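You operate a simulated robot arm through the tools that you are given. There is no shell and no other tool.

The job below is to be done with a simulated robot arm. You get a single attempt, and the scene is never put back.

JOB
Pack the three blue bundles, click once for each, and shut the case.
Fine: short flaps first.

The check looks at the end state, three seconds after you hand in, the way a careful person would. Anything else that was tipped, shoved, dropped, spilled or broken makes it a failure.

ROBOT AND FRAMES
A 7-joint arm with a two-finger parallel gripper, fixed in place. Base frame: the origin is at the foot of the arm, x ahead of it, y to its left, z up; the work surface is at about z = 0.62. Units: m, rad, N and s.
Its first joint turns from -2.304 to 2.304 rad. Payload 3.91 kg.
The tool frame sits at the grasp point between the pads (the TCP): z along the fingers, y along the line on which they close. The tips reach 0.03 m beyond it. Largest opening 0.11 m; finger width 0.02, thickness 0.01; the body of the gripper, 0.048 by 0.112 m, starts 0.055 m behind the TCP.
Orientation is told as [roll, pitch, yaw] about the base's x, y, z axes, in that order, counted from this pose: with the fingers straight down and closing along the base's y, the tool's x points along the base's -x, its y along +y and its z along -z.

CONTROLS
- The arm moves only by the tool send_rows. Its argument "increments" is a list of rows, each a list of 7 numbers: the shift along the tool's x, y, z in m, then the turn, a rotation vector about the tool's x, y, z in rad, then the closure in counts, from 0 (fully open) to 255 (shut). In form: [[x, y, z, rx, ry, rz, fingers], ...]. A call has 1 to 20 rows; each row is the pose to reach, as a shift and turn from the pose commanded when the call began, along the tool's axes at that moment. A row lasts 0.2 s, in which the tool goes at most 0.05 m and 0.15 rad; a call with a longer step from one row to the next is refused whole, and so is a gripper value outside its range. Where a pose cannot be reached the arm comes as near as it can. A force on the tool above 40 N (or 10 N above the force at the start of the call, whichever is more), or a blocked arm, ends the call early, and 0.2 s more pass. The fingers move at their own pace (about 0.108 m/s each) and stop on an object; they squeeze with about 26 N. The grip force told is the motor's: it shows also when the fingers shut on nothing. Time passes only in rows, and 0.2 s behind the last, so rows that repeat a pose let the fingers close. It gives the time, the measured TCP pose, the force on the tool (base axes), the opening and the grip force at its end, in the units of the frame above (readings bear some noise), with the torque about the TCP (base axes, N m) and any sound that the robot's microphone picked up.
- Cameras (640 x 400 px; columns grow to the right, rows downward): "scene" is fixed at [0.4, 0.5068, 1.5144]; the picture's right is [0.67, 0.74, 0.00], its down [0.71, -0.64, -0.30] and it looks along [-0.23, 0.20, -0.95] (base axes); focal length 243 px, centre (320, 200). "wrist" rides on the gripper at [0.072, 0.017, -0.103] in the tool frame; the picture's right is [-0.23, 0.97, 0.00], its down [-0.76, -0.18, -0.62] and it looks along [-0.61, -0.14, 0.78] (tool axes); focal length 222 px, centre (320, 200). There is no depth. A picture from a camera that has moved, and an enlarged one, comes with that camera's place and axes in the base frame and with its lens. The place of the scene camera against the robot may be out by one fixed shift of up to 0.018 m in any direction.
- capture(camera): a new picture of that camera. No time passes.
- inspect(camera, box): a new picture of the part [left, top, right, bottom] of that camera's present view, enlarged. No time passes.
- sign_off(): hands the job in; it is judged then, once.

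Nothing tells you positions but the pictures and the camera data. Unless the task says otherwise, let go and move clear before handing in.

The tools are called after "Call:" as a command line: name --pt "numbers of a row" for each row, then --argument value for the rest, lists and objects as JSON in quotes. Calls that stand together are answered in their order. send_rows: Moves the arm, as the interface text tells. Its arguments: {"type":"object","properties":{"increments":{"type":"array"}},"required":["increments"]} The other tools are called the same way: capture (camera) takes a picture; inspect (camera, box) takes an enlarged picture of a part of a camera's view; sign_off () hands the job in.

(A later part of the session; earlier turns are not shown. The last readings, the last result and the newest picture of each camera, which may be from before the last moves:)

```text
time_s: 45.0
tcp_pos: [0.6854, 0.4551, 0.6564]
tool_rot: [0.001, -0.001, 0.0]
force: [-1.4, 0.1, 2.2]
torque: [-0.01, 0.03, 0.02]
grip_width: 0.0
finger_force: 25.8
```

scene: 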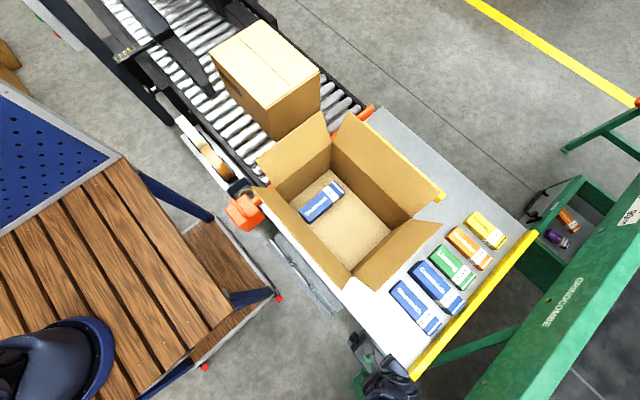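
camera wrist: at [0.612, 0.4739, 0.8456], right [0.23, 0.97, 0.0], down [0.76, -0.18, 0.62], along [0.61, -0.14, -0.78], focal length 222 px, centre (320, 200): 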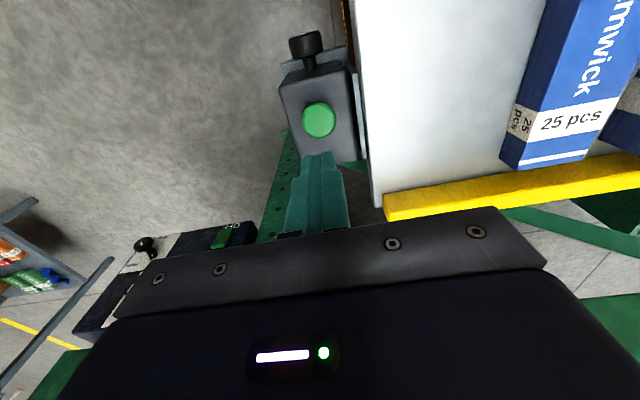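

Call:
send_rows --pt "0 0 0.001 0 0 0 255" --pt "0 0 0.002 0 0 0 255"

```text
time_s: 45.6
tcp_pos: [0.6865, 0.4555, 0.6557]
tool_rot: [0.001, 0.0, 0.001]
force: [-1.2, 1.5, 3.3]
torque: [0.02, 0.05, 0.01]
grip_width: 0.0001
finger_force: 26.7
heard: click
```

One click was heard. I'll rise straight off the button and check that the release makes no second click.

Call:
send_rows --pt "0 0 -0.005 0 0 0 255" --pt "0 0 -0.02 0 0 0 255" --pt "0 0 -0.05 0 0 0 255"

Call:
inspect --camera "wrist" --box '[220, 0, 420, 200]'

```text
time_s: 46.4
tcp_pos: [0.6855, 0.4544, 0.7047]
tool_rot: [0.0, 0.002, 0.0]
force: [0.1, 0.4, -0.1]
torque: [0.0, 0.01, -0.01]
grip_width: 0.0002
finger_force: 25.7
```

```text
2.00 times, centred on (320, 100) of wrist
camera zoom: at [0.6129, 0.4719, 0.8074], right [0.23, 0.97, 0.0], down [0.76, -0.18, 0.62], along [0.61, -0.14, -0.78], focal length 444 px, centre (320, 400)
```

zoom: 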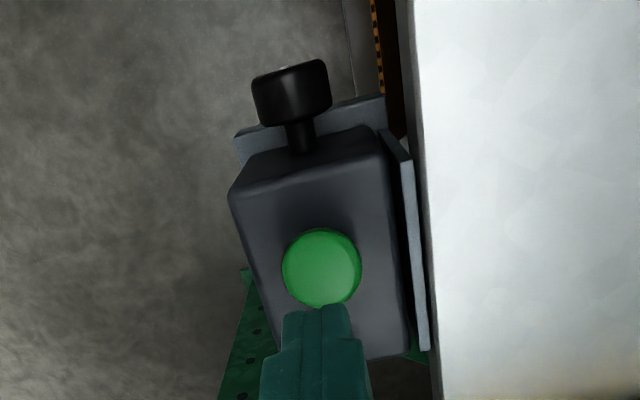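

There was exactly one click, and the button has sprung back. Now the 25-pcs bundle: I'll rise and move over (0.68, 0.674) for a close look.

Call:
send_rows --pt "0 0 -0.03 0 0 0 255" --pt "0 0 -0.07 0 0 0 200" --pt "0 0.02 -0.11 0 0 0 70" --pt "0 0.05 -0.14 0 0 0 70" --pt "0 0.09 -0.1445 0 0 0 70" --pt "0 0.13 -0.1445 0 0 0 70" --pt "0 0.17 -0.1445 0 0 0 70" --pt "0.005 0.2 -0.1445 0 0 0 70" --pt "0.005 0.219 -0.1445 0 0 0 70" --pt "0.005 0.219 -0.1445 0 0 0 70"

Call:
capture --camera "wrist"

Call:
inspect --camera "wrist" --box '[220, 0, 440, 200]'

Call:
capture --camera "scene"

```text
time_s: 48.6
tcp_pos: [0.6817, 0.6751, 0.8534]
tool_rot: [0.001, 0.001, 0.001]
force: [-0.1, 0.1, -0.2]
torque: [-0.05, 0.01, 0.0]
grip_width: 0.0798
finger_force: 0.0
```

```text
taken
camera wrist: at [0.609, 0.6927, 0.9551], right [0.23, 0.97, 0.0], down [0.76, -0.18, 0.62], along [0.61, -0.14, -0.78], focal length 222 px, centre (320, 200)
```

wrist: 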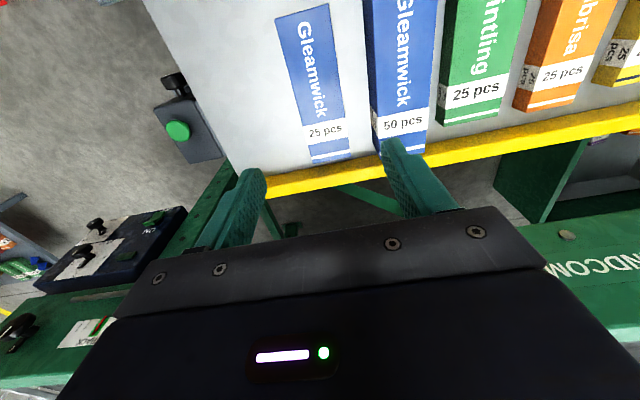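

```text
2.00 times, centred on (330, 100) of wrist
camera zoom: at [0.609, 0.6927, 0.9551], right [0.23, 0.97, 0.0], down [0.76, -0.18, 0.62], along [0.61, -0.14, -0.78], focal length 444 px, centre (300, 400)
```

zoom: 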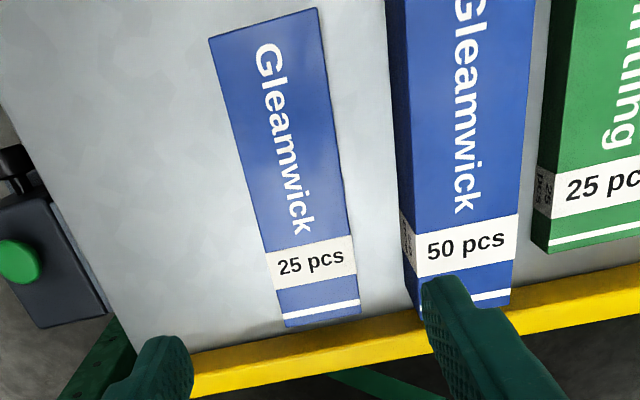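

```text
taken
```

scene: 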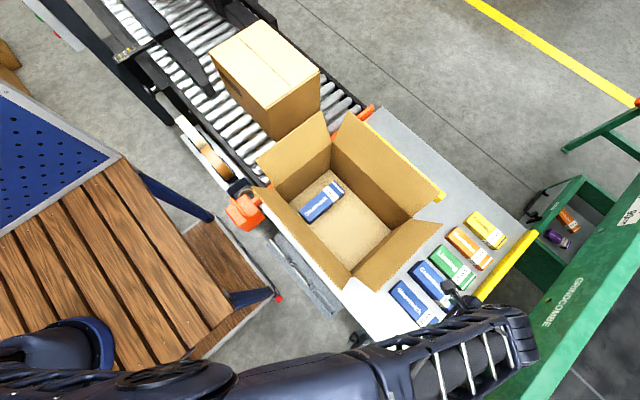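

The 25-pcs bundle is thin (top about z 0.645) and centred at (0.687, 0.673), turned about -0.02 rad. I'll go down with the tips just above the table, then grip.

Call:
send_rows --pt "-0.002 -0.001 0.03 0 0 0.019 70" --pt "-0.005 -0.001 0.07 0 0 0.019 70" --pt "-0.005 -0.001 0.11 0 0 0.019 70" --pt "-0.005 -0.001 0.145 0 0 0.019 70" --pt "-0.005 -0.001 0.172 0 0 0.019 70" --pt "-0.005 -0.001 0.188 0 0 0.019 70" --pt "-0.005 -0.001 0.197 0 0 0.019 70" --pt "-0.005 -0.001 0.197 0 0 0.019 70"

Call:
capture --camera "wrist"

Call:
capture --camera "scene"

```text
time_s: 50.4
tcp_pos: [0.6852, 0.6734, 0.6537]
tool_rot: [0.0, 0.0, -0.02]
force: [-0.5, 1.0, -0.6]
torque: [-0.01, 0.0, 0.01]
grip_width: 0.0798
finger_force: 0.1
```

```text
taken
camera wrist: at [0.6134, 0.6921, 0.7562], right [0.25, 0.97, 0.0], down [0.76, -0.19, 0.62], along [0.6, -0.15, -0.78], focal length 222 px, centre (320, 200)
```

wrist: 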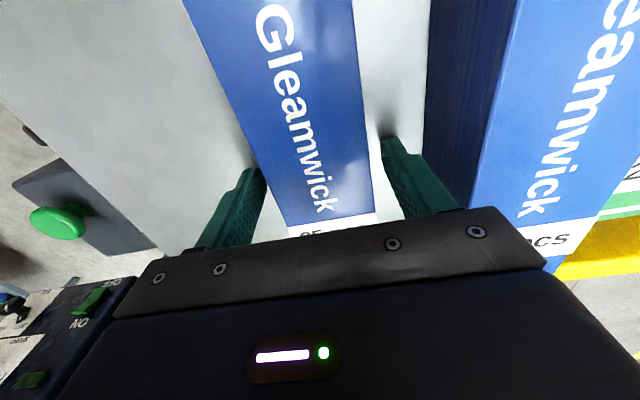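

```text
taken
```

scene: 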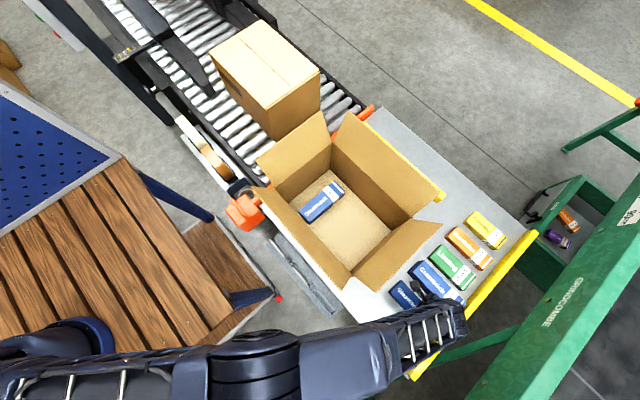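

Call:
send_rows --pt "0 0 0 0 0 0 120" --pt "0 0 0 0 0 0 255" --pt "0 0 0 0 0 0 255" --pt "0 0 0 0 0 0 255" --pt "0 0 0 0 0 0 255"

Call:
send_rows --pt "0 0 -0.001 0 0 0 255" --pt "0 0 -0.003 0 0 0 255" --pt "0 0 -0.006 0 0 0 255" --pt "0 0 -0.009 0 0 0 255" --pt "0 0 -0.011 0 0 0 255" --pt "0 0 -0.012 0 0 0 255"

Call:
capture --camera "wrist"

```text
time_s: 51.6
tcp_pos: [0.6857, 0.6732, 0.6536]
tool_rot: [-0.001, 0.0, -0.019]
force: [0.9, 0.5, -0.3]
torque: [0.0, 0.02, -0.03]
grip_width: 0.0597
finger_force: 26.4
```

```text
time_s: 53.0
tcp_pos: [0.6859, 0.6735, 0.6658]
tool_rot: [0.001, 0.001, -0.018]
force: [0.0, 0.4, -1.9]
torque: [-0.01, 0.01, -0.01]
grip_width: 0.0599
finger_force: 26.0
```

```text
taken
camera wrist: at [0.6134, 0.6925, 0.7672], right [0.25, 0.97, 0.0], down [0.76, -0.19, 0.62], along [0.6, -0.15, -0.78], focal length 222 px, centre (320, 200)
```

wrist: 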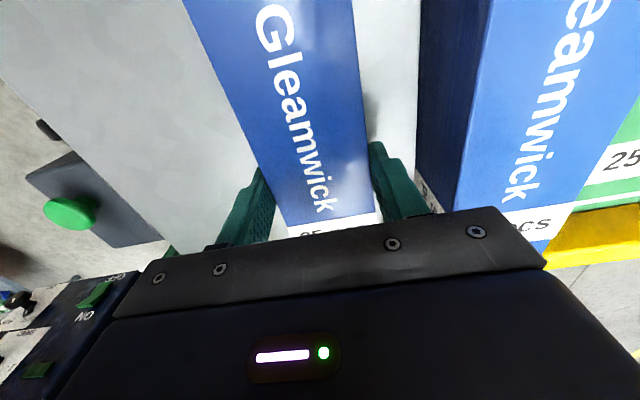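

It's held, at about 1.9 N. I'll lift it gently to carrying height.

Call:
send_rows --pt "0 0 -0.0043 0 0 0 255" --pt "0 0 -0.0128 0 0 0 255" --pt "0 0 -0.0255 0 0 0 255" --pt "0 0 -0.0425 0 0 0 255" --pt "0 0 -0.0638 0 0 0 255" --pt "0 0 -0.085 0 0 0 255" --pt "0 0 -0.1063 0 0 0 255" --pt "0 0 -0.1275 0 0 0 255" --pt "0 0 -0.1488 0 0 0 255" --pt "0 0 -0.17 0 0 0 255" --pt "0 0 -0.1913 0 0 0 255" --pt "0 0 -0.2125 0 0 0 255" --pt "0 0 -0.2338 0 0 0 255" --pt "0 0 -0.255 0 0 0 255" --pt "0 0 -0.2763 0 0 0 255" --pt "0 0 -0.2975 0 0 0 255" --pt "0 0 -0.3145 0 0 0 255" --pt "0 0 -0.3273 0 0 0 255" --pt "0 0 -0.3358 0 0 0 255" --pt "0 0 -0.34 0 0 0 255"

Call:
capture --camera "wrist"

```text
time_s: 57.2
tcp_pos: [0.6871, 0.6722, 1.0055]
tool_rot: [-0.001, 0.0, -0.019]
force: [0.5, -0.1, -2.0]
torque: [-0.01, 0.0, -0.02]
grip_width: 0.0597
finger_force: 26.1
```

```text
taken
camera wrist: at [0.6137, 0.6917, 1.1076], right [0.25, 0.97, 0.0], down [0.76, -0.19, 0.62], along [0.6, -0.15, -0.78], focal length 222 px, centre (320, 200)
```

wrist: 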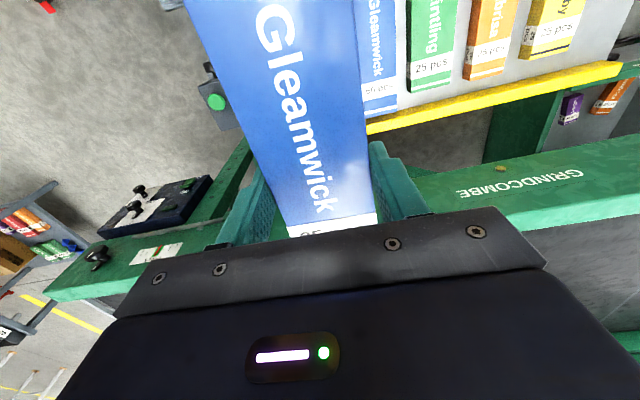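

Call:
send_rows --pt "0.0049 0.0001 0 0 0 -0.0199 255" --pt "0.0146 0.0002 0 0 0 -0.0596 255" --pt "0.0293 0.0005 0 0 0 -0.1193 255" --pt "0.0488 0.0008 0 0 0 -0.1988 255" --pt "0.0732 0.0012 0 0 0 -0.2981 255" --pt "0.0976 0.0017 0 0 0 -0.3975 255" --pt "0.1219 0.0021 0 0 0 -0.4969 255" --pt "0.1463 0.0025 0 0 0 -0.5963 255" --pt "0.1707 0.0029 0 0 0 -0.6956 255" --pt "0.1951 0.0033 0 0 0 -0.795 255" --pt "0.2195 0.0037 0 0 0 -0.8944 255" --pt "0.2439 0.0041 0 0 0 -0.9938 255" --pt "0.2683 0.0045 0 0 0 -1.0931 255" --pt "0.2927 0.005 0 0 0 -1.1925 255" --pt "0.317 0.0054 0 0 0 -1.2919 255" --pt "0.3414 0.0058 0 0 0 -1.3913 255" --pt "0.3609 0.0061 0 0 0 -1.4708 255" --pt "0.3756 0.0064 0 0 0 -1.5304 255" --pt "0.3853 0.0065 0 0 0 -1.5701 255" --pt "0.3902 0.0066 0 0 0 -1.59 255"

Call:
capture --camera "wrist"

Call:
capture --camera "scene"

```text
time_s: 61.4
tcp_pos: [0.2965, 0.6869, 1.0055]
tool_rot: [0.0, -0.001, 1.57]
force: [-0.3, 0.0, -2.0]
torque: [0.01, 0.01, -0.01]
grip_width: 0.0598
finger_force: 26.3
```

```text
taken
camera wrist: at [0.2797, 0.615, 1.1075], right [-0.97, 0.23, 0.0], down [0.18, 0.76, 0.62], along [0.14, 0.61, -0.78], focal length 222 px, centre (320, 200)
```

wrist: 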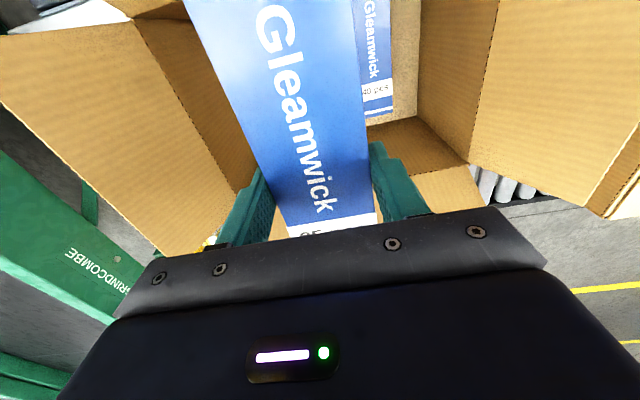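

```text
taken
```

scene: 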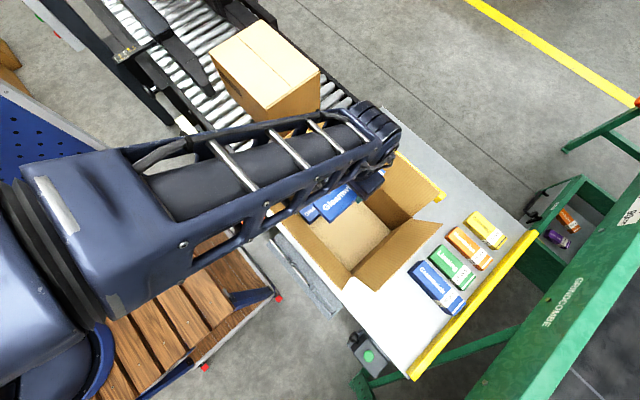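

The second bundle is over the middle slot, clear of the first. I'll lower it gently.

Call:
send_rows --pt "0 0 0.0042 0 0 0 255" --pt "0 0 0.0126 0 0 0 255" --pt "0 0 0.0251 0 0 0 255" --pt "0 0 0.0419 0 0 0 255" --pt "0 0 0.0628 0 0 0 255" --pt "0 0 0.0838 0 0 0 255" --pt "0 0 0.1047 0 0 0 255" --pt "0 0 0.1256 0 0 0 255" --pt "0 0 0.1466 0 0 0 255" --pt "0 0 0.1675 0 0 0 255" --pt "0 0 0.1884 0 0 0 255" --pt "0 0 0.2094 0 0 0 255" --pt "0 0 0.2303 0 0 0 255" --pt "0 0 0.2513 0 0 0 255" --pt "0 0 0.2722 0 0 0 255" --pt "0 0 0.2931 0 0 0 255" --pt "0 0 0.3099 0 0 0 255" --pt "0 0 0.3224 0 0 0 255" --pt "0 0 0.3308 0 0 0 255" --pt "0 0 0.335 0 0 0 255"

Call:
send_rows --pt "0 0 0.002 0 0 0 255" --pt "0 0 0.005 0 0 0 255" --pt "0 0 0.008 0 0 0 255" --pt "0 0 0.009 0 0 0 255"

Call:
capture --camera "wrist"

```text
time_s: 65.6
tcp_pos: [0.2954, 0.6875, 0.6689]
tool_rot: [0.0, -0.001, 1.571]
force: [0.5, 0.4, -1.3]
torque: [-0.02, -0.02, 0.04]
grip_width: 0.0594
finger_force: 26.1
```

```text
time_s: 66.6
tcp_pos: [0.2945, 0.6856, 0.6609]
tool_rot: [-0.001, -0.001, 1.569]
force: [0.0, 0.5, -2.5]
torque: [-0.04, -0.02, 0.03]
grip_width: 0.0596
finger_force: 26.1
```

```text
taken
camera wrist: at [0.2781, 0.6158, 0.7634], right [-0.97, 0.23, 0.0], down [0.18, 0.76, 0.62], along [0.14, 0.61, -0.78], focal length 222 px, centre (320, 200)
```

wrist: 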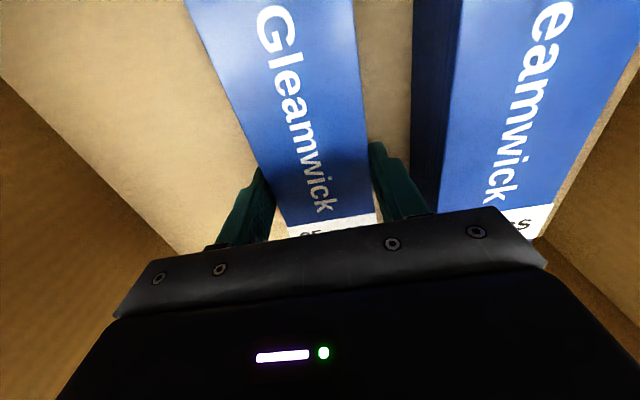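

Call:
send_rows --pt "0 0 0.001 0 0 0 255" --pt "0 0 0.002 0 0 0 255" --pt "0 0 0.002 0 0 0 255"

```text
time_s: 67.4
tcp_pos: [0.2958, 0.6862, 0.6593]
tool_rot: [0.0, 0.0, 1.571]
force: [-0.3, 0.2, -1.7]
torque: [-0.02, -0.02, -0.04]
grip_width: 0.0599
finger_force: 26.2
```

Call:
send_rows --pt "0 0 0.001 0 0 0 255" --pt "0 0 0.002 0 0 0 255" --pt "0 0 0.002 0 0 0 255"

```text
time_s: 68.2
tcp_pos: [0.2957, 0.6881, 0.6587]
tool_rot: [0.0, -0.002, 1.571]
force: [0.3, -9.4, 26.4]
torque: [-0.17, 0.03, 0.08]
grip_width: 0.0595
finger_force: 25.9
```

Touchdown. I'll ease off, release and rise straight up.

Call:
send_rows --pt "0 0 -0.001 0 0 0 255" --pt "0 0 -0.001 0 0 0 200" --pt "0 0 -0.001 0 0 0 75" --pt "0 0 -0.001 0 0 0 70" --pt "0 0 -0.001 0 0 0 70"

Call:
send_rows --pt "0 0 -0.005 0 0 0 70" --pt "0 0 -0.02 0 0 0 70" --pt "0 0 -0.05 0 0 0 70" --pt "0 0 -0.09 0 0 0 70" --pt "0 0 -0.13 0 0 0 70" --pt "0 0 -0.17 0 0 0 70" --pt "0 0 -0.21 0 0 0 70" --pt "0 0 -0.25 0 0 0 70" --pt "0 0 -0.29 0 0 0 70" --pt "0 0 -0.33 0 0 0 70" --pt "0 0 -0.347 0 0 0 70"

Call:
capture --camera "wrist"

Call:
capture --camera "scene"

```text
time_s: 69.4
tcp_pos: [0.2953, 0.6865, 0.6581]
tool_rot: [0.001, 0.0, 1.57]
force: [0.4, 0.0, -0.7]
torque: [0.0, -0.02, -0.01]
grip_width: 0.0798
finger_force: 0.0
```

```text
time_s: 71.8
tcp_pos: [0.2969, 0.6874, 1.0061]
tool_rot: [0.0, -0.001, 1.572]
force: [0.2, 0.4, -1.0]
torque: [0.01, -0.01, 0.01]
grip_width: 0.0799
finger_force: 0.1
```

```text
taken
camera wrist: at [0.2793, 0.6166, 1.1084], right [-0.97, 0.23, 0.0], down [0.18, 0.76, 0.62], along [0.14, 0.61, -0.78], focal length 222 px, centre (320, 200)
```

wrist: 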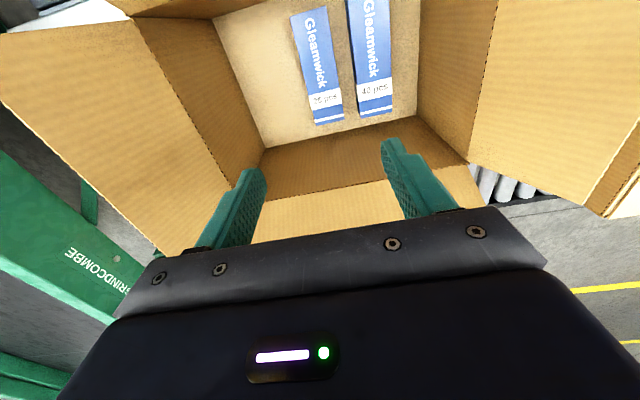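

```text
taken
```

scene: 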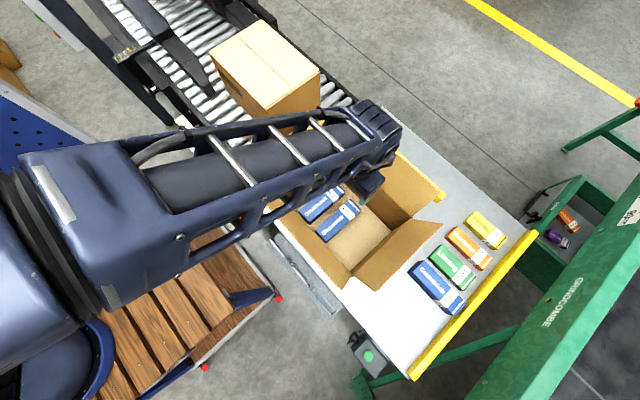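

Both bundles lie flat in the case. Now the second click, using the same approach to the button.

Call:
send_rows --pt "0.0077 -0.013 0 0 0 0.0524 255" --pt "0.0232 -0.039 0 0 0 0.1571 255" --pt "0.0387 -0.065 0 0 0 0.2618 255" --pt "0.0541 -0.091 0 0 0 0.3666 255" --pt "0.0696 -0.117 0 0 0 0.4713 255" --pt "0.0851 -0.143 0 0 0 0.576 255" --pt "0.1005 -0.169 0 0 0 0.6808 255" --pt "0.116 -0.195 0 0 0 0.7855 255" --pt "0.1315 -0.221 0 0 0 0.8902 255" --pt "0.1469 -0.247 0 0 0 0.995 255" --pt "0.1624 -0.273 0 0 0 1.0997 255" --pt "0.1779 -0.299 0 0 0 1.2044 255" --pt "0.1933 -0.325 0 0 0 1.3092 255" --pt "0.2088 -0.351 0 0 0 1.4139 255" --pt "0.2243 -0.377 0 0 0 1.5186 255" --pt "0.232 -0.39 0 0 0 1.571 255"

Call:
send_rows --pt "0 0 0.03 0 0 0 255" --pt "0 0 0.07 0 0 0 255" --pt "0 0 0.11 0 0 0 255" --pt "0 0 0.15 0 0 0 255" --pt "0 0 0.19 0 0 0 255" --pt "0 0 0.23 0 0 0 255" --pt "0 0 0.265 0 0 0 255" --pt "0 0 0.295 0 0 0 255" --pt "0 0 0.315 0 0 0 255" --pt "0 0 0.328 0 0 0 255" --pt "0 0 0.335 0 0 0 255"

Call:
inspect --camera "wrist" --box '[240, 60, 400, 220]'

```text
time_s: 75.2
tcp_pos: [0.6838, 0.4546, 1.0054]
tool_rot: [0.0, 0.0, -0.002]
force: [-0.7, 0.0, -0.9]
torque: [-0.01, -0.01, -0.01]
grip_width: 0.0002
finger_force: 26.2
```

```text
time_s: 77.6
tcp_pos: [0.6867, 0.4558, 0.6698]
tool_rot: [0.002, -0.001, 0.002]
force: [0.9, 0.2, -0.1]
torque: [0.01, -0.02, 0.02]
grip_width: 0.0002
finger_force: 26.6
```

```text
2.50 times, centred on (320, 140) of wrist
camera zoom: at [0.6128, 0.4735, 0.772], right [0.23, 0.97, 0.0], down [0.76, -0.18, 0.62], along [0.61, -0.14, -0.78], focal length 555 px, centre (320, 350)
```

zoom: 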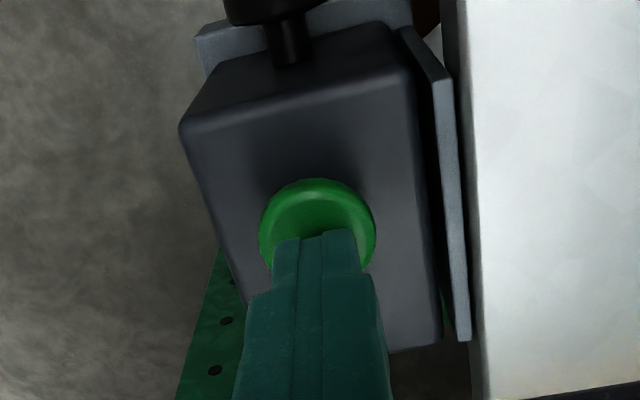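

Call:
send_rows --pt "0 0 0.003 0 0 0 255" --pt "0 0 0.006 0 0 0 255" --pt "0 0 0.009 0 0 0 255" --pt "0 0 0.011 0 0 0 255"

Call:
send_rows --pt "0 0 0.001 0 0 0 255" --pt "0 0 0.002 0 0 0 255"

```text
time_s: 78.6
tcp_pos: [0.6861, 0.4566, 0.6582]
tool_rot: [0.002, 0.0, 0.0]
force: [0.0, 0.2, 2.3]
torque: [0.01, -0.01, -0.01]
grip_width: 0.0
finger_force: 26.3
```

```text
time_s: 79.2
tcp_pos: [0.6849, 0.4545, 0.658]
tool_rot: [0.002, 0.0, 0.001]
force: [1.5, -0.8, 2.0]
torque: [0.04, -0.07, -0.01]
grip_width: 0.0
finger_force: 25.8
heard: click
```

Second click heard. I'll rise off the button and move over to look at the 50-pcs bundle.

Call:
send_rows --pt "0 0 -0.005 0 0 0 255" --pt "0 0 -0.02 0 0 0 255" --pt "0 0 -0.06 0 0 0 255" --pt "0 0 -0.1 0 0 0 150" --pt "0 0.02 -0.14 0 0 0 70" --pt "0.01 0.05 -0.17 0 0 0 70" --pt "0.02 0.09 -0.18 0 0 0 70" --pt "0.03 0.13 -0.19 0 0 0 70" --pt "0.035 0.17 -0.193 0 0 0 70" --pt "0.035 0.21 -0.193 0 0 0 70" --pt "0.035 0.24 -0.193 0 0 0 70" --pt "0.035 0.255 -0.193 0 0 0 70" --pt "0.035 0.255 -0.193 0 0 0 70"

Call:
capture --camera "wrist"

Call:
inspect --camera "wrist" --box '[260, 0, 500, 200]'

Call:
capture --camera "scene"

```text
time_s: 82.0
tcp_pos: [0.6513, 0.7101, 0.8498]
tool_rot: [-0.001, -0.001, -0.001]
force: [-0.1, 0.3, 0.0]
torque: [-0.02, 0.03, 0.01]
grip_width: 0.0799
finger_force: 0.0
```

```text
taken
camera wrist: at [0.5786, 0.7281, 0.9522], right [0.23, 0.97, 0.0], down [0.76, -0.18, 0.62], along [0.61, -0.14, -0.78], focal length 222 px, centre (320, 200)
```

wrist: 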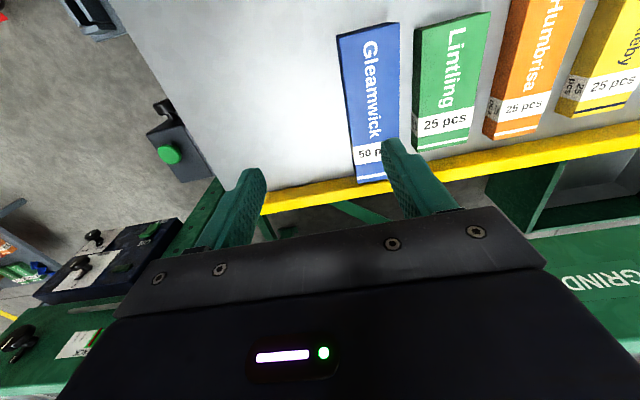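

```text
2.00 times, centred on (380, 100) of wrist
camera zoom: at [0.5786, 0.7281, 0.9522], right [0.23, 0.97, 0.0], down [0.76, -0.18, 0.62], along [0.61, -0.14, -0.78], focal length 444 px, centre (200, 400)
```

zoom: 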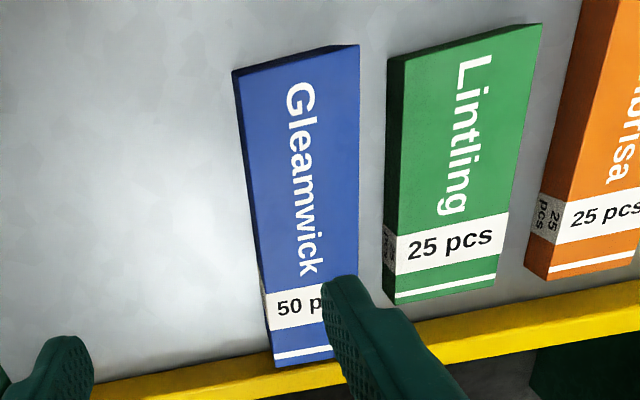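

```text
taken
```

scene: 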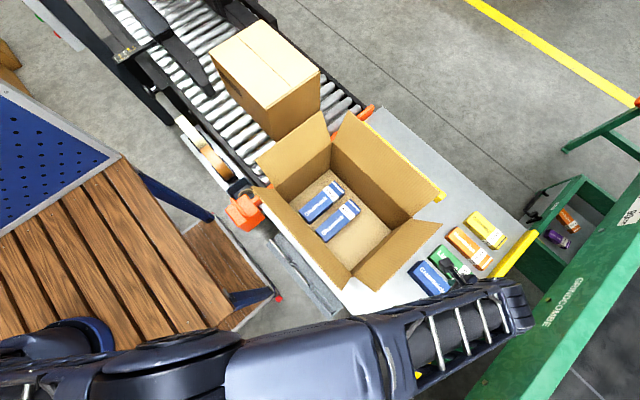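

The 50-pcs bundle is centred at (0.686, 0.7715), about 1.03 m out and just past straight-down reach. I'll try a slight outward tilt at a safe height and see how far the arm gets.

Call:
send_rows --pt "0 0.015 0 0 -0.04 0.006 70" --pt "0 0.03 0 0 -0.08 0.012 70" --pt "-0.002 0.045 0.02 0 -0.12 0.018 70" --pt "-0.004 0.055 0.04 0 -0.16 0.024 70" --pt "-0.005 0.062 0.06 0 -0.2 0.029 70" --pt "-0.005 0.062 0.07 0 -0.2 0.029 70" --pt "-0.005 0.062 0.07 0 -0.2 0.029 70"

Call:
capture --camera "wrist"

Call:
capture --camera "scene"

```text
time_s: 83.6
tcp_pos: [0.657, 0.7723, 0.7802]
tool_rot: [0.003, -0.199, -0.03]
force: [-0.3, 0.2, -0.2]
torque: [-0.02, 0.01, 0.0]
grip_width: 0.0798
finger_force: 0.1
```

```text
taken
camera wrist: at [0.5644, 0.7929, 0.8665], right [0.25, 0.97, 0.05], down [0.62, -0.2, 0.76], along [0.75, -0.16, -0.65], focal length 222 px, centre (320, 200)
```

wrist: 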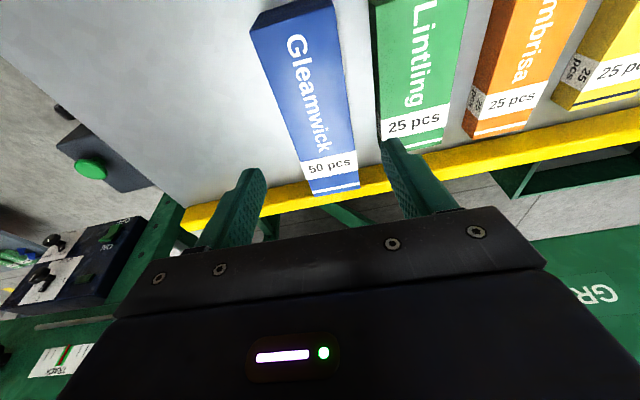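

```text
taken
```

scene: 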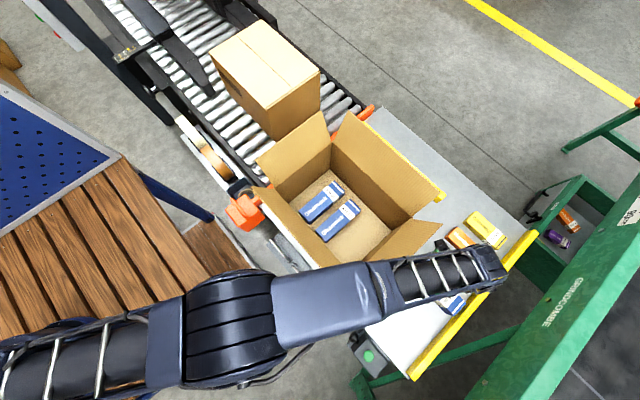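

The arm reaches (0.657, 0.772) with the tilt. The forearm now passes over the case's right flap, so before going lower I need to know how much clearance it has.

Call:
inspect --camera "scene" --box '[330, 200, 530, 340]'

Call:
inspect --camera "scene" --box '[130, 230, 400, 400]'

```text
2.86 times, centred on (430, 270) of scene
camera zoom: at [0.4, 0.5068, 1.5144], right [0.67, 0.74, 0.0], down [0.71, -0.64, -0.3], along [-0.23, 0.2, -0.95], focal length 693 px, centre (6, 0)
```

zoom: 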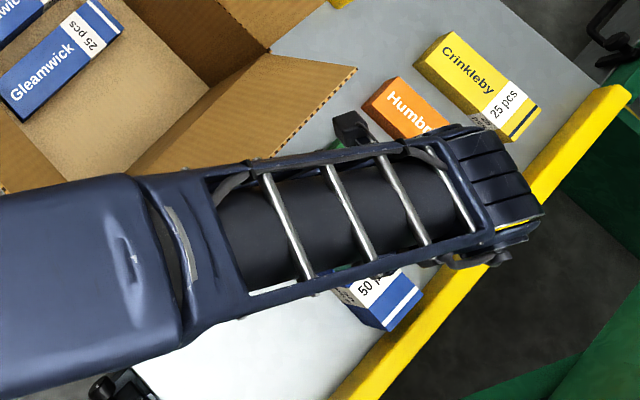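

```text
2.35 times, centred on (265, 315) of scene
camera zoom: at [0.4, 0.5068, 1.5144], right [0.67, 0.74, 0.0], down [0.71, -0.64, -0.3], along [-0.23, 0.2, -0.95], focal length 571 px, centre (449, -71)
```

zoom: 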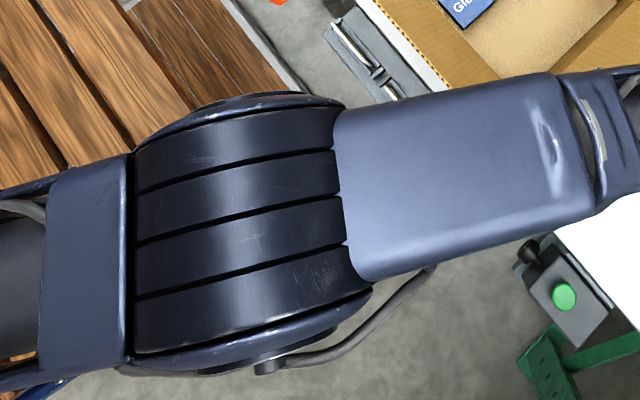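

By my estimate the forearm slopes up toward the elbow and clears the flap tip by a small margin. I'll go down in small steps and check the flap's position after each one. First I'll check the alignment on the bundle.

Call:
inspect --camera "wrist" --box '[220, 0, 460, 200]'

Call:
inspect --camera "scene" --box '[360, 180, 480, 290]'

```text
2.00 times, centred on (340, 100) of wrist
camera zoom: at [0.5644, 0.7929, 0.8665], right [0.25, 0.97, 0.05], down [0.62, -0.2, 0.76], along [0.75, -0.16, -0.65], focal length 444 px, centre (280, 400)
```

zoom: 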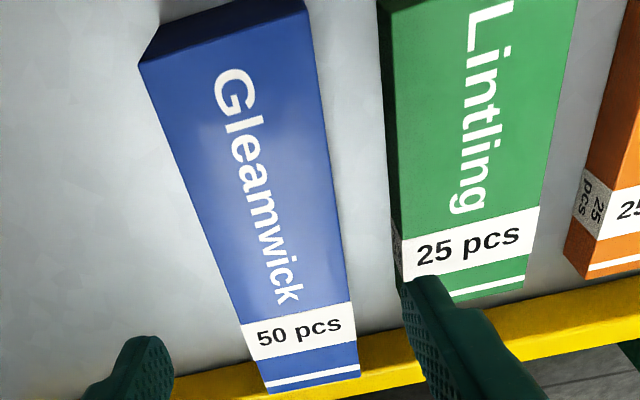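

```text
3.64 times, centred on (420, 235) of scene
camera zoom: at [0.4, 0.5068, 1.5144], right [0.67, 0.74, 0.0], down [0.71, -0.64, -0.3], along [-0.23, 0.2, -0.95], focal length 882 px, centre (-44, 73)
```

zoom: 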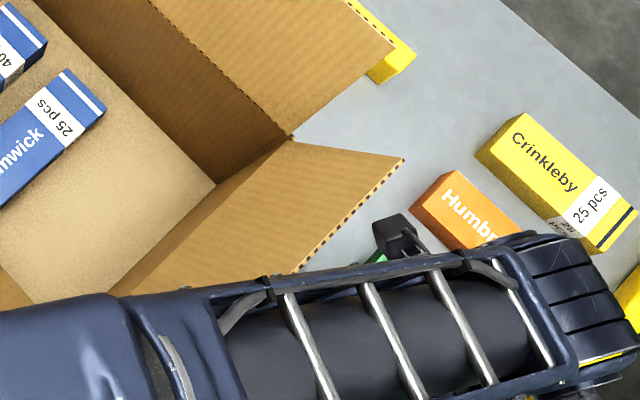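

The alignment is good: the bundle is centred at y ≈ 0.773 here, and the green one's side is at y ≈ 0.834. I'll step down 3 cm and recheck the flap.

Call:
send_rows --pt "0.002 0.0005 0.0098 0 0 0 70" --pt "0.004 0.001 0.0196 0 0 0 70" --pt "0.006 0.001 0.0294 0 0 0 70"

Call:
inspect --camera "scene" --box '[360, 180, 480, 290]'

```text
time_s: 84.4
tcp_pos: [0.6551, 0.7726, 0.749]
tool_rot: [0.004, -0.201, -0.03]
force: [-0.8, -0.4, 0.0]
torque: [-0.01, 0.0, -0.01]
grip_width: 0.0796
finger_force: 0.0
```

```text
3.64 times, centred on (420, 235) of scene
camera zoom: at [0.4, 0.5068, 1.5144], right [0.67, 0.74, 0.0], down [0.71, -0.64, -0.3], along [-0.23, 0.2, -0.95], focal length 882 px, centre (-44, 73)
```

zoom: 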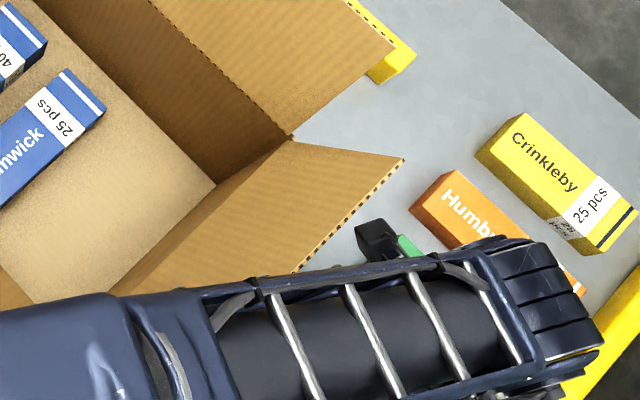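

The flap hasn't moved. I'll go down another 3 cm.

Call:
send_rows --pt "0.002 0 0.0098 0 0 0 70" --pt "0.004 0 0.0196 0 0 0 70" --pt "0.006 0 0.0294 0 0 0 70"

Call:
inspect --camera "scene" --box '[360, 180, 480, 290]'

Call:
capture --camera "wrist"

```text
time_s: 85.2
tcp_pos: [0.6568, 0.7724, 0.7207]
tool_rot: [0.001, -0.201, -0.029]
force: [0.1, 0.5, 0.2]
torque: [-0.02, 0.0, 0.0]
grip_width: 0.0799
finger_force: 0.1
```

```text
3.64 times, centred on (420, 235) of scene
camera zoom: at [0.4, 0.5068, 1.5144], right [0.67, 0.74, 0.0], down [0.71, -0.64, -0.3], along [-0.23, 0.2, -0.95], focal length 882 px, centre (-44, 73)
```

zoom: 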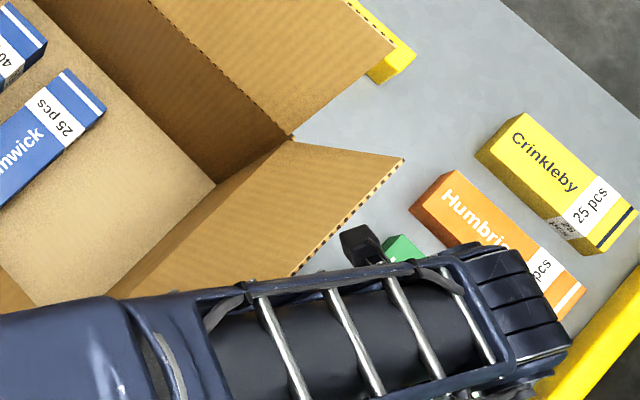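

```text
taken
camera wrist: at [0.5646, 0.7937, 0.8062], right [0.25, 0.97, 0.05], down [0.62, -0.2, 0.76], along [0.75, -0.16, -0.65], focal length 222 px, centre (320, 200)
```

wrist: 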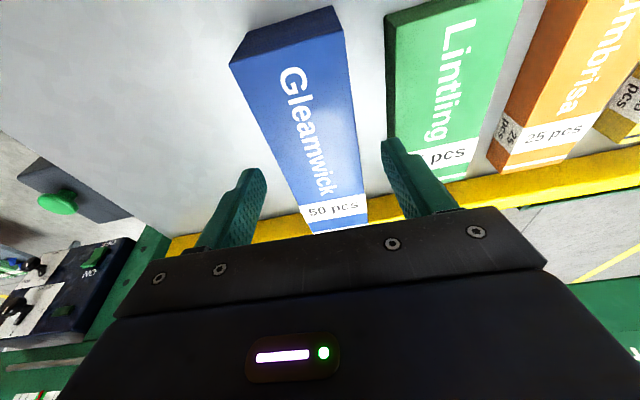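

Call:
send_rows --pt "0.002 0 0.0098 0 0 0 70" --pt "0.004 0 0.0196 0 0 0 70" --pt "0.006 0 0.0294 0 0 0 70"

Call:
inspect --camera "scene" --box '[360, 180, 480, 290]'

Call:
capture --camera "wrist"

```text
time_s: 86.0
tcp_pos: [0.6567, 0.7715, 0.6898]
tool_rot: [0.003, -0.201, -0.03]
force: [-0.6, 0.9, 0.6]
torque: [0.01, 0.03, 0.01]
grip_width: 0.0796
finger_force: 0.1
```

```text
3.64 times, centred on (420, 235) of scene
camera zoom: at [0.4, 0.5068, 1.5144], right [0.67, 0.74, 0.0], down [0.71, -0.64, -0.3], along [-0.23, 0.2, -0.95], focal length 882 px, centre (-44, 73)
```

zoom: 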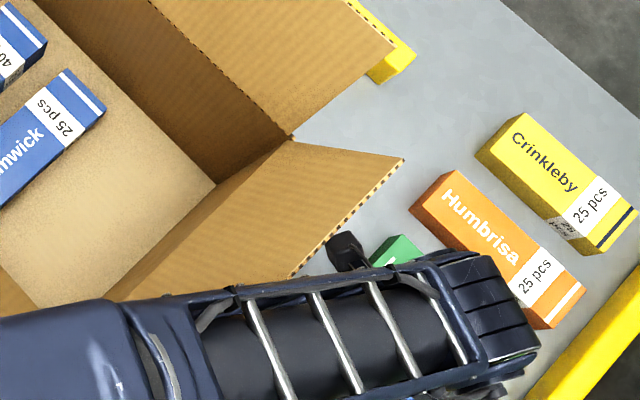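

```text
taken
camera wrist: at [0.565, 0.793, 0.7756], right [0.25, 0.97, 0.05], down [0.62, -0.2, 0.76], along [0.75, -0.16, -0.65], focal length 222 px, centre (320, 200)
```

wrist: 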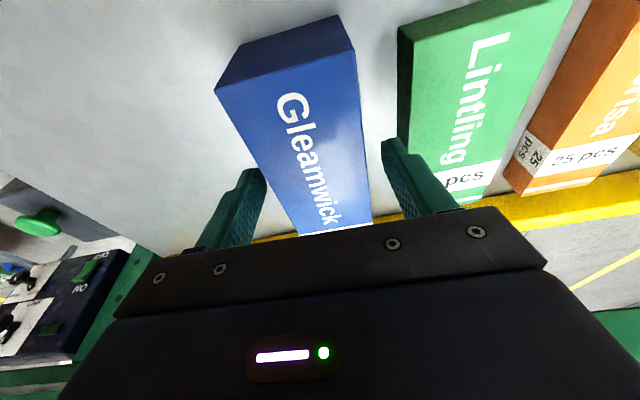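

Still clear. I'll make the last 3 cm down to grip height.

Call:
send_rows --pt "0.002 0 0.0098 0 0 0 70" --pt "0.004 0 0.0196 0 0 0 70" --pt "0.0056 0 0.0274 0 0 0 70" --pt "0.0064 0 0.0314 0 0 0 70"

Call:
inspect --camera "scene" --box '[360, 180, 480, 290]'

Call:
capture --camera "wrist"

```text
time_s: 87.0
tcp_pos: [0.6651, 0.7766, 0.6793]
tool_rot: [0.028, -0.211, -0.039]
force: [0.4, 0.8, -0.2]
torque: [0.03, 0.02, -0.01]
grip_width: 0.0796
finger_force: 0.0
```

```text
3.64 times, centred on (420, 235) of scene
camera zoom: at [0.4, 0.5068, 1.5144], right [0.67, 0.74, 0.0], down [0.71, -0.64, -0.3], along [-0.23, 0.2, -0.95], focal length 882 px, centre (-44, 73)
```

zoom: 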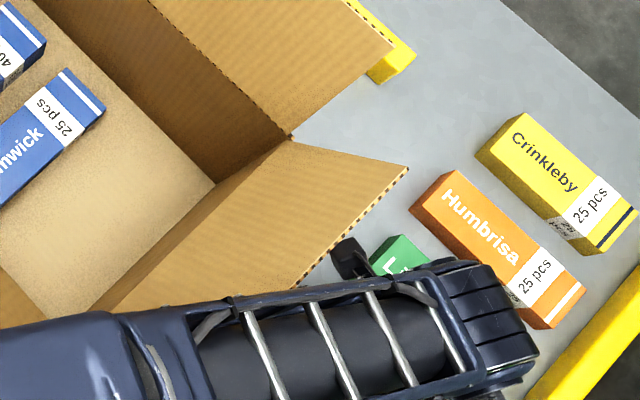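

```text
taken
camera wrist: at [0.573, 0.7956, 0.7656], right [0.25, 0.96, 0.07], down [0.61, -0.22, 0.76], along [0.75, -0.15, -0.64], focal length 222 px, centre (320, 200)
```

wrist: 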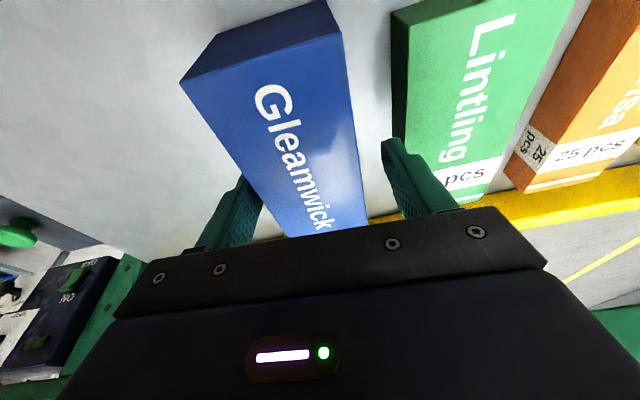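

The arm hit its limit at z ≈ 0.679, and the forearm just grazed the right flap, moving it a few millimetres outward. I'll back up to z = 0.69, which was clear. From there the tips still overlap the bundle's top 18 mm, enough to grip and slide it closer.

Call:
send_rows --pt "-0.002 0 -0.0098 0 0 0 70" --pt "-0.004 0 -0.0196 0 0 0 70" --pt "-0.0064 0 -0.0314 0 0 0 70" --pt "-0.0064 0 -0.0314 0 0 0 70"

Call:
inspect --camera "scene" --box '[360, 180, 480, 290]'

Call:
capture --camera "wrist"

```text
time_s: 88.0
tcp_pos: [0.653, 0.7732, 0.6882]
tool_rot: [0.001, -0.198, -0.028]
force: [-0.5, 0.4, 0.2]
torque: [0.05, 0.02, -0.01]
grip_width: 0.0798
finger_force: 0.1
```

```text
3.64 times, centred on (420, 235) of scene
camera zoom: at [0.4, 0.5068, 1.5144], right [0.67, 0.74, 0.0], down [0.71, -0.64, -0.3], along [-0.23, 0.2, -0.95], focal length 882 px, centre (-44, 73)
```

zoom: 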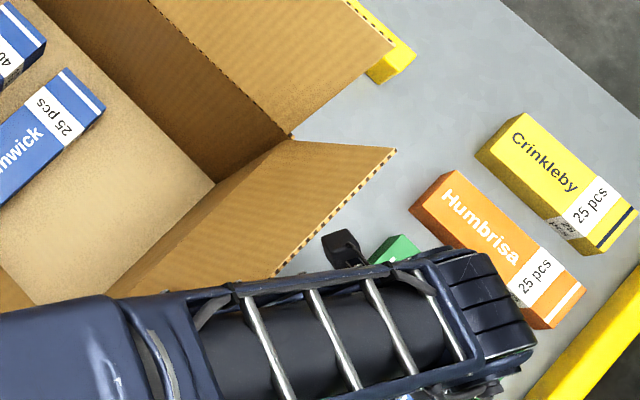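

```text
taken
camera wrist: at [0.5627, 0.7932, 0.7738], right [0.25, 0.97, 0.05], down [0.62, -0.2, 0.76], along [0.74, -0.16, -0.65], focal length 222 px, centre (320, 200)
```

wrist: 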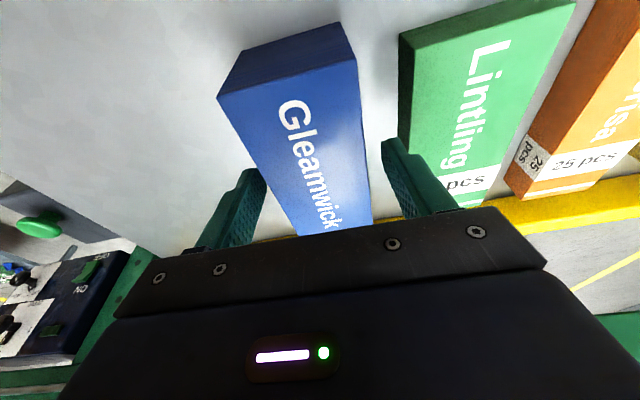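

The flap has come back to about its old lean and the case hasn't shifted. Now I'll close on the bundle's upper part and confirm the grip.

Call:
send_rows --pt "0 0 0 0 0 0 120" --pt "0 0 0 0 0 0 255" --pt "0 0 0 0 0 0 255" --pt "0 0 0 0 0 0 255"

Call:
capture --camera "wrist"

```text
time_s: 89.0
tcp_pos: [0.6559, 0.7731, 0.6892]
tool_rot: [0.004, -0.199, -0.03]
force: [0.0, 0.2, -0.4]
torque: [-0.02, 0.1, -0.05]
grip_width: 0.0597
finger_force: 25.7
```

```text
taken
camera wrist: at [0.5648, 0.7932, 0.7758], right [0.25, 0.97, 0.05], down [0.62, -0.2, 0.76], along [0.75, -0.16, -0.65], focal length 222 px, centre (320, 200)
```

wrist: 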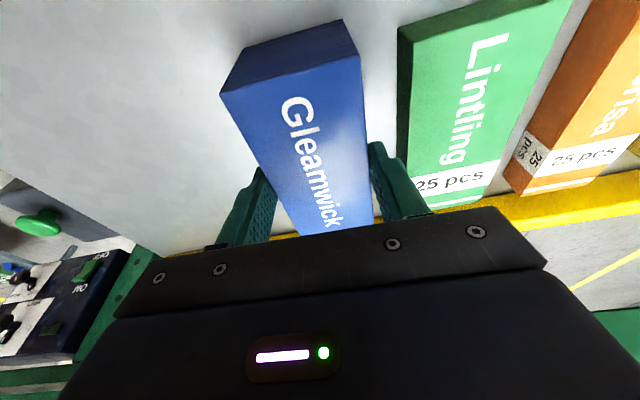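

Call:
send_rows --pt "-0.0001 -0.0048 0 0 0 0 255" --pt "-0.0004 -0.0144 0.0001 0 0 0 255" --pt "-0.0009 -0.0288 0.0002 0 0 0 255" --pt "-0.0013 -0.0431 0.0003 0 0 0 255" --pt "-0.0017 -0.0575 0.0004 0 0 0 255" --pt "-0.0021 -0.0719 0.0004 0 0 0 255" --pt "-0.0026 -0.0863 0.0005 0 0 0 255" --pt "-0.003 -0.1006 0.0006 0 0 0 255" --pt "-0.0033 -0.1102 0.0007 0 0 0 255" --pt "-0.0034 -0.115 0.0007 0 0 0 255"

Call:
capture --camera "wrist"

Call:
capture --camera "scene"

```text
time_s: 91.2
tcp_pos: [0.6559, 0.6585, 0.6891]
tool_rot: [0.002, -0.201, -0.03]
force: [0.5, 0.0, -3.0]
torque: [-0.04, 0.07, -0.01]
grip_width: 0.0599
finger_force: 26.5
```

```text
taken
camera wrist: at [0.5645, 0.6784, 0.776], right [0.25, 0.97, 0.05], down [0.62, -0.2, 0.76], along [0.75, -0.16, -0.65], focal length 222 px, centre (320, 200)
```

wrist: 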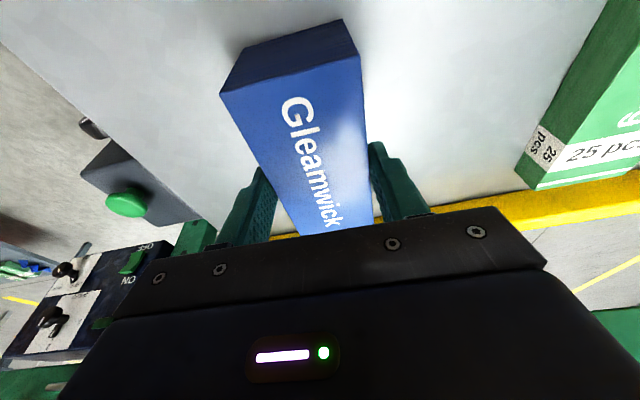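

```text
taken
```

scene: 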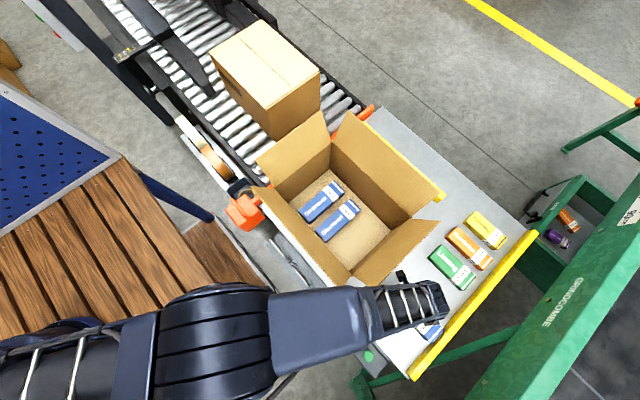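

The bundle slid across cleanly and its neighbours weren't disturbed. I'll release, rise, straighten the tool, and regrasp at the bundle's centre.

Call:
send_rows --pt "0 0 0 0 0 0 200" --pt "0 0 0 0 0 0 75" --pt "0 0 0 0 0 0 70" --pt "-0.004 0 -0.02 0 0 0 70" --pt "-0.01 0 -0.05 0 0.05 0 70" --pt "-0.018 0 -0.085 0 0.1 0 70" --pt "-0.026 0 -0.125 0 0.15 0 70" --pt "-0.03 0 -0.15 0 0.2 0 70" --pt "-0.03 0 -0.15 0 0.2 0 70"

Call:
capture --camera "wrist"

Call:
inspect --camera "wrist" --box '[200, 0, 440, 200]'

Call:
inspect --camera "scene" --box '[230, 90, 480, 300]'

```text
time_s: 93.2
tcp_pos: [0.6573, 0.6578, 0.8417]
tool_rot: [0.003, 0.001, -0.029]
force: [0.0, -0.1, 0.6]
torque: [0.02, 0.02, -0.02]
grip_width: 0.0798
finger_force: 0.0
```

```text
taken
camera wrist: at [0.5848, 0.6773, 0.9443], right [0.26, 0.97, 0.0], down [0.76, -0.2, 0.62], along [0.6, -0.16, -0.78], focal length 222 px, centre (320, 200)
```

wrist: 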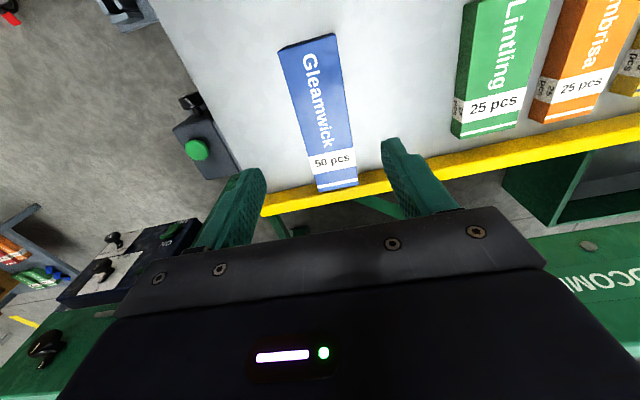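

```text
2.00 times, centred on (320, 100) of wrist
camera zoom: at [0.5848, 0.6773, 0.9443], right [0.26, 0.97, 0.0], down [0.76, -0.2, 0.62], along [0.6, -0.16, -0.78], focal length 444 px, centre (320, 400)
```

zoom: 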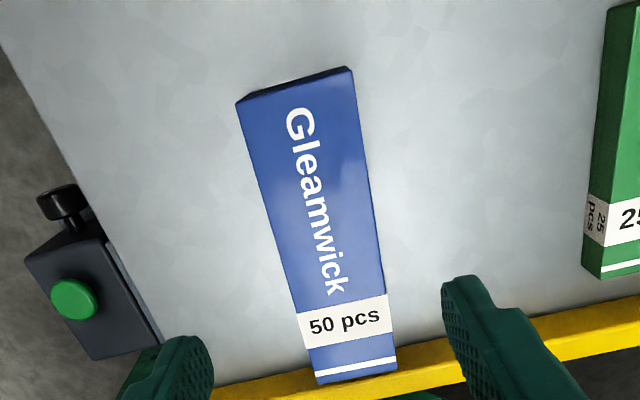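

```text
1.90 times, centred on (355, 195) of scene
camera zoom: at [0.4, 0.5068, 1.5144], right [0.67, 0.74, 0.0], down [0.71, -0.64, -0.3], along [-0.23, 0.2, -0.95], focal length 462 px, centre (253, 210)
```

zoom: 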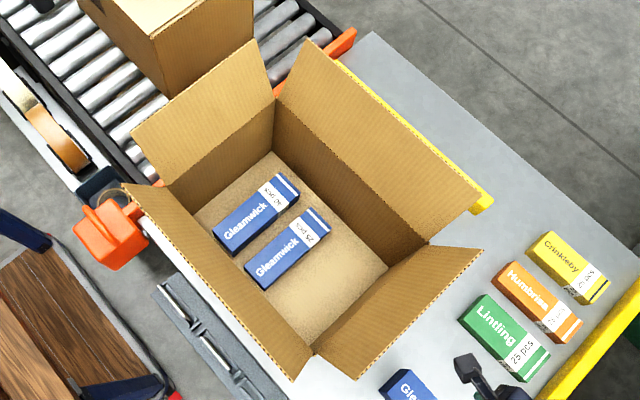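

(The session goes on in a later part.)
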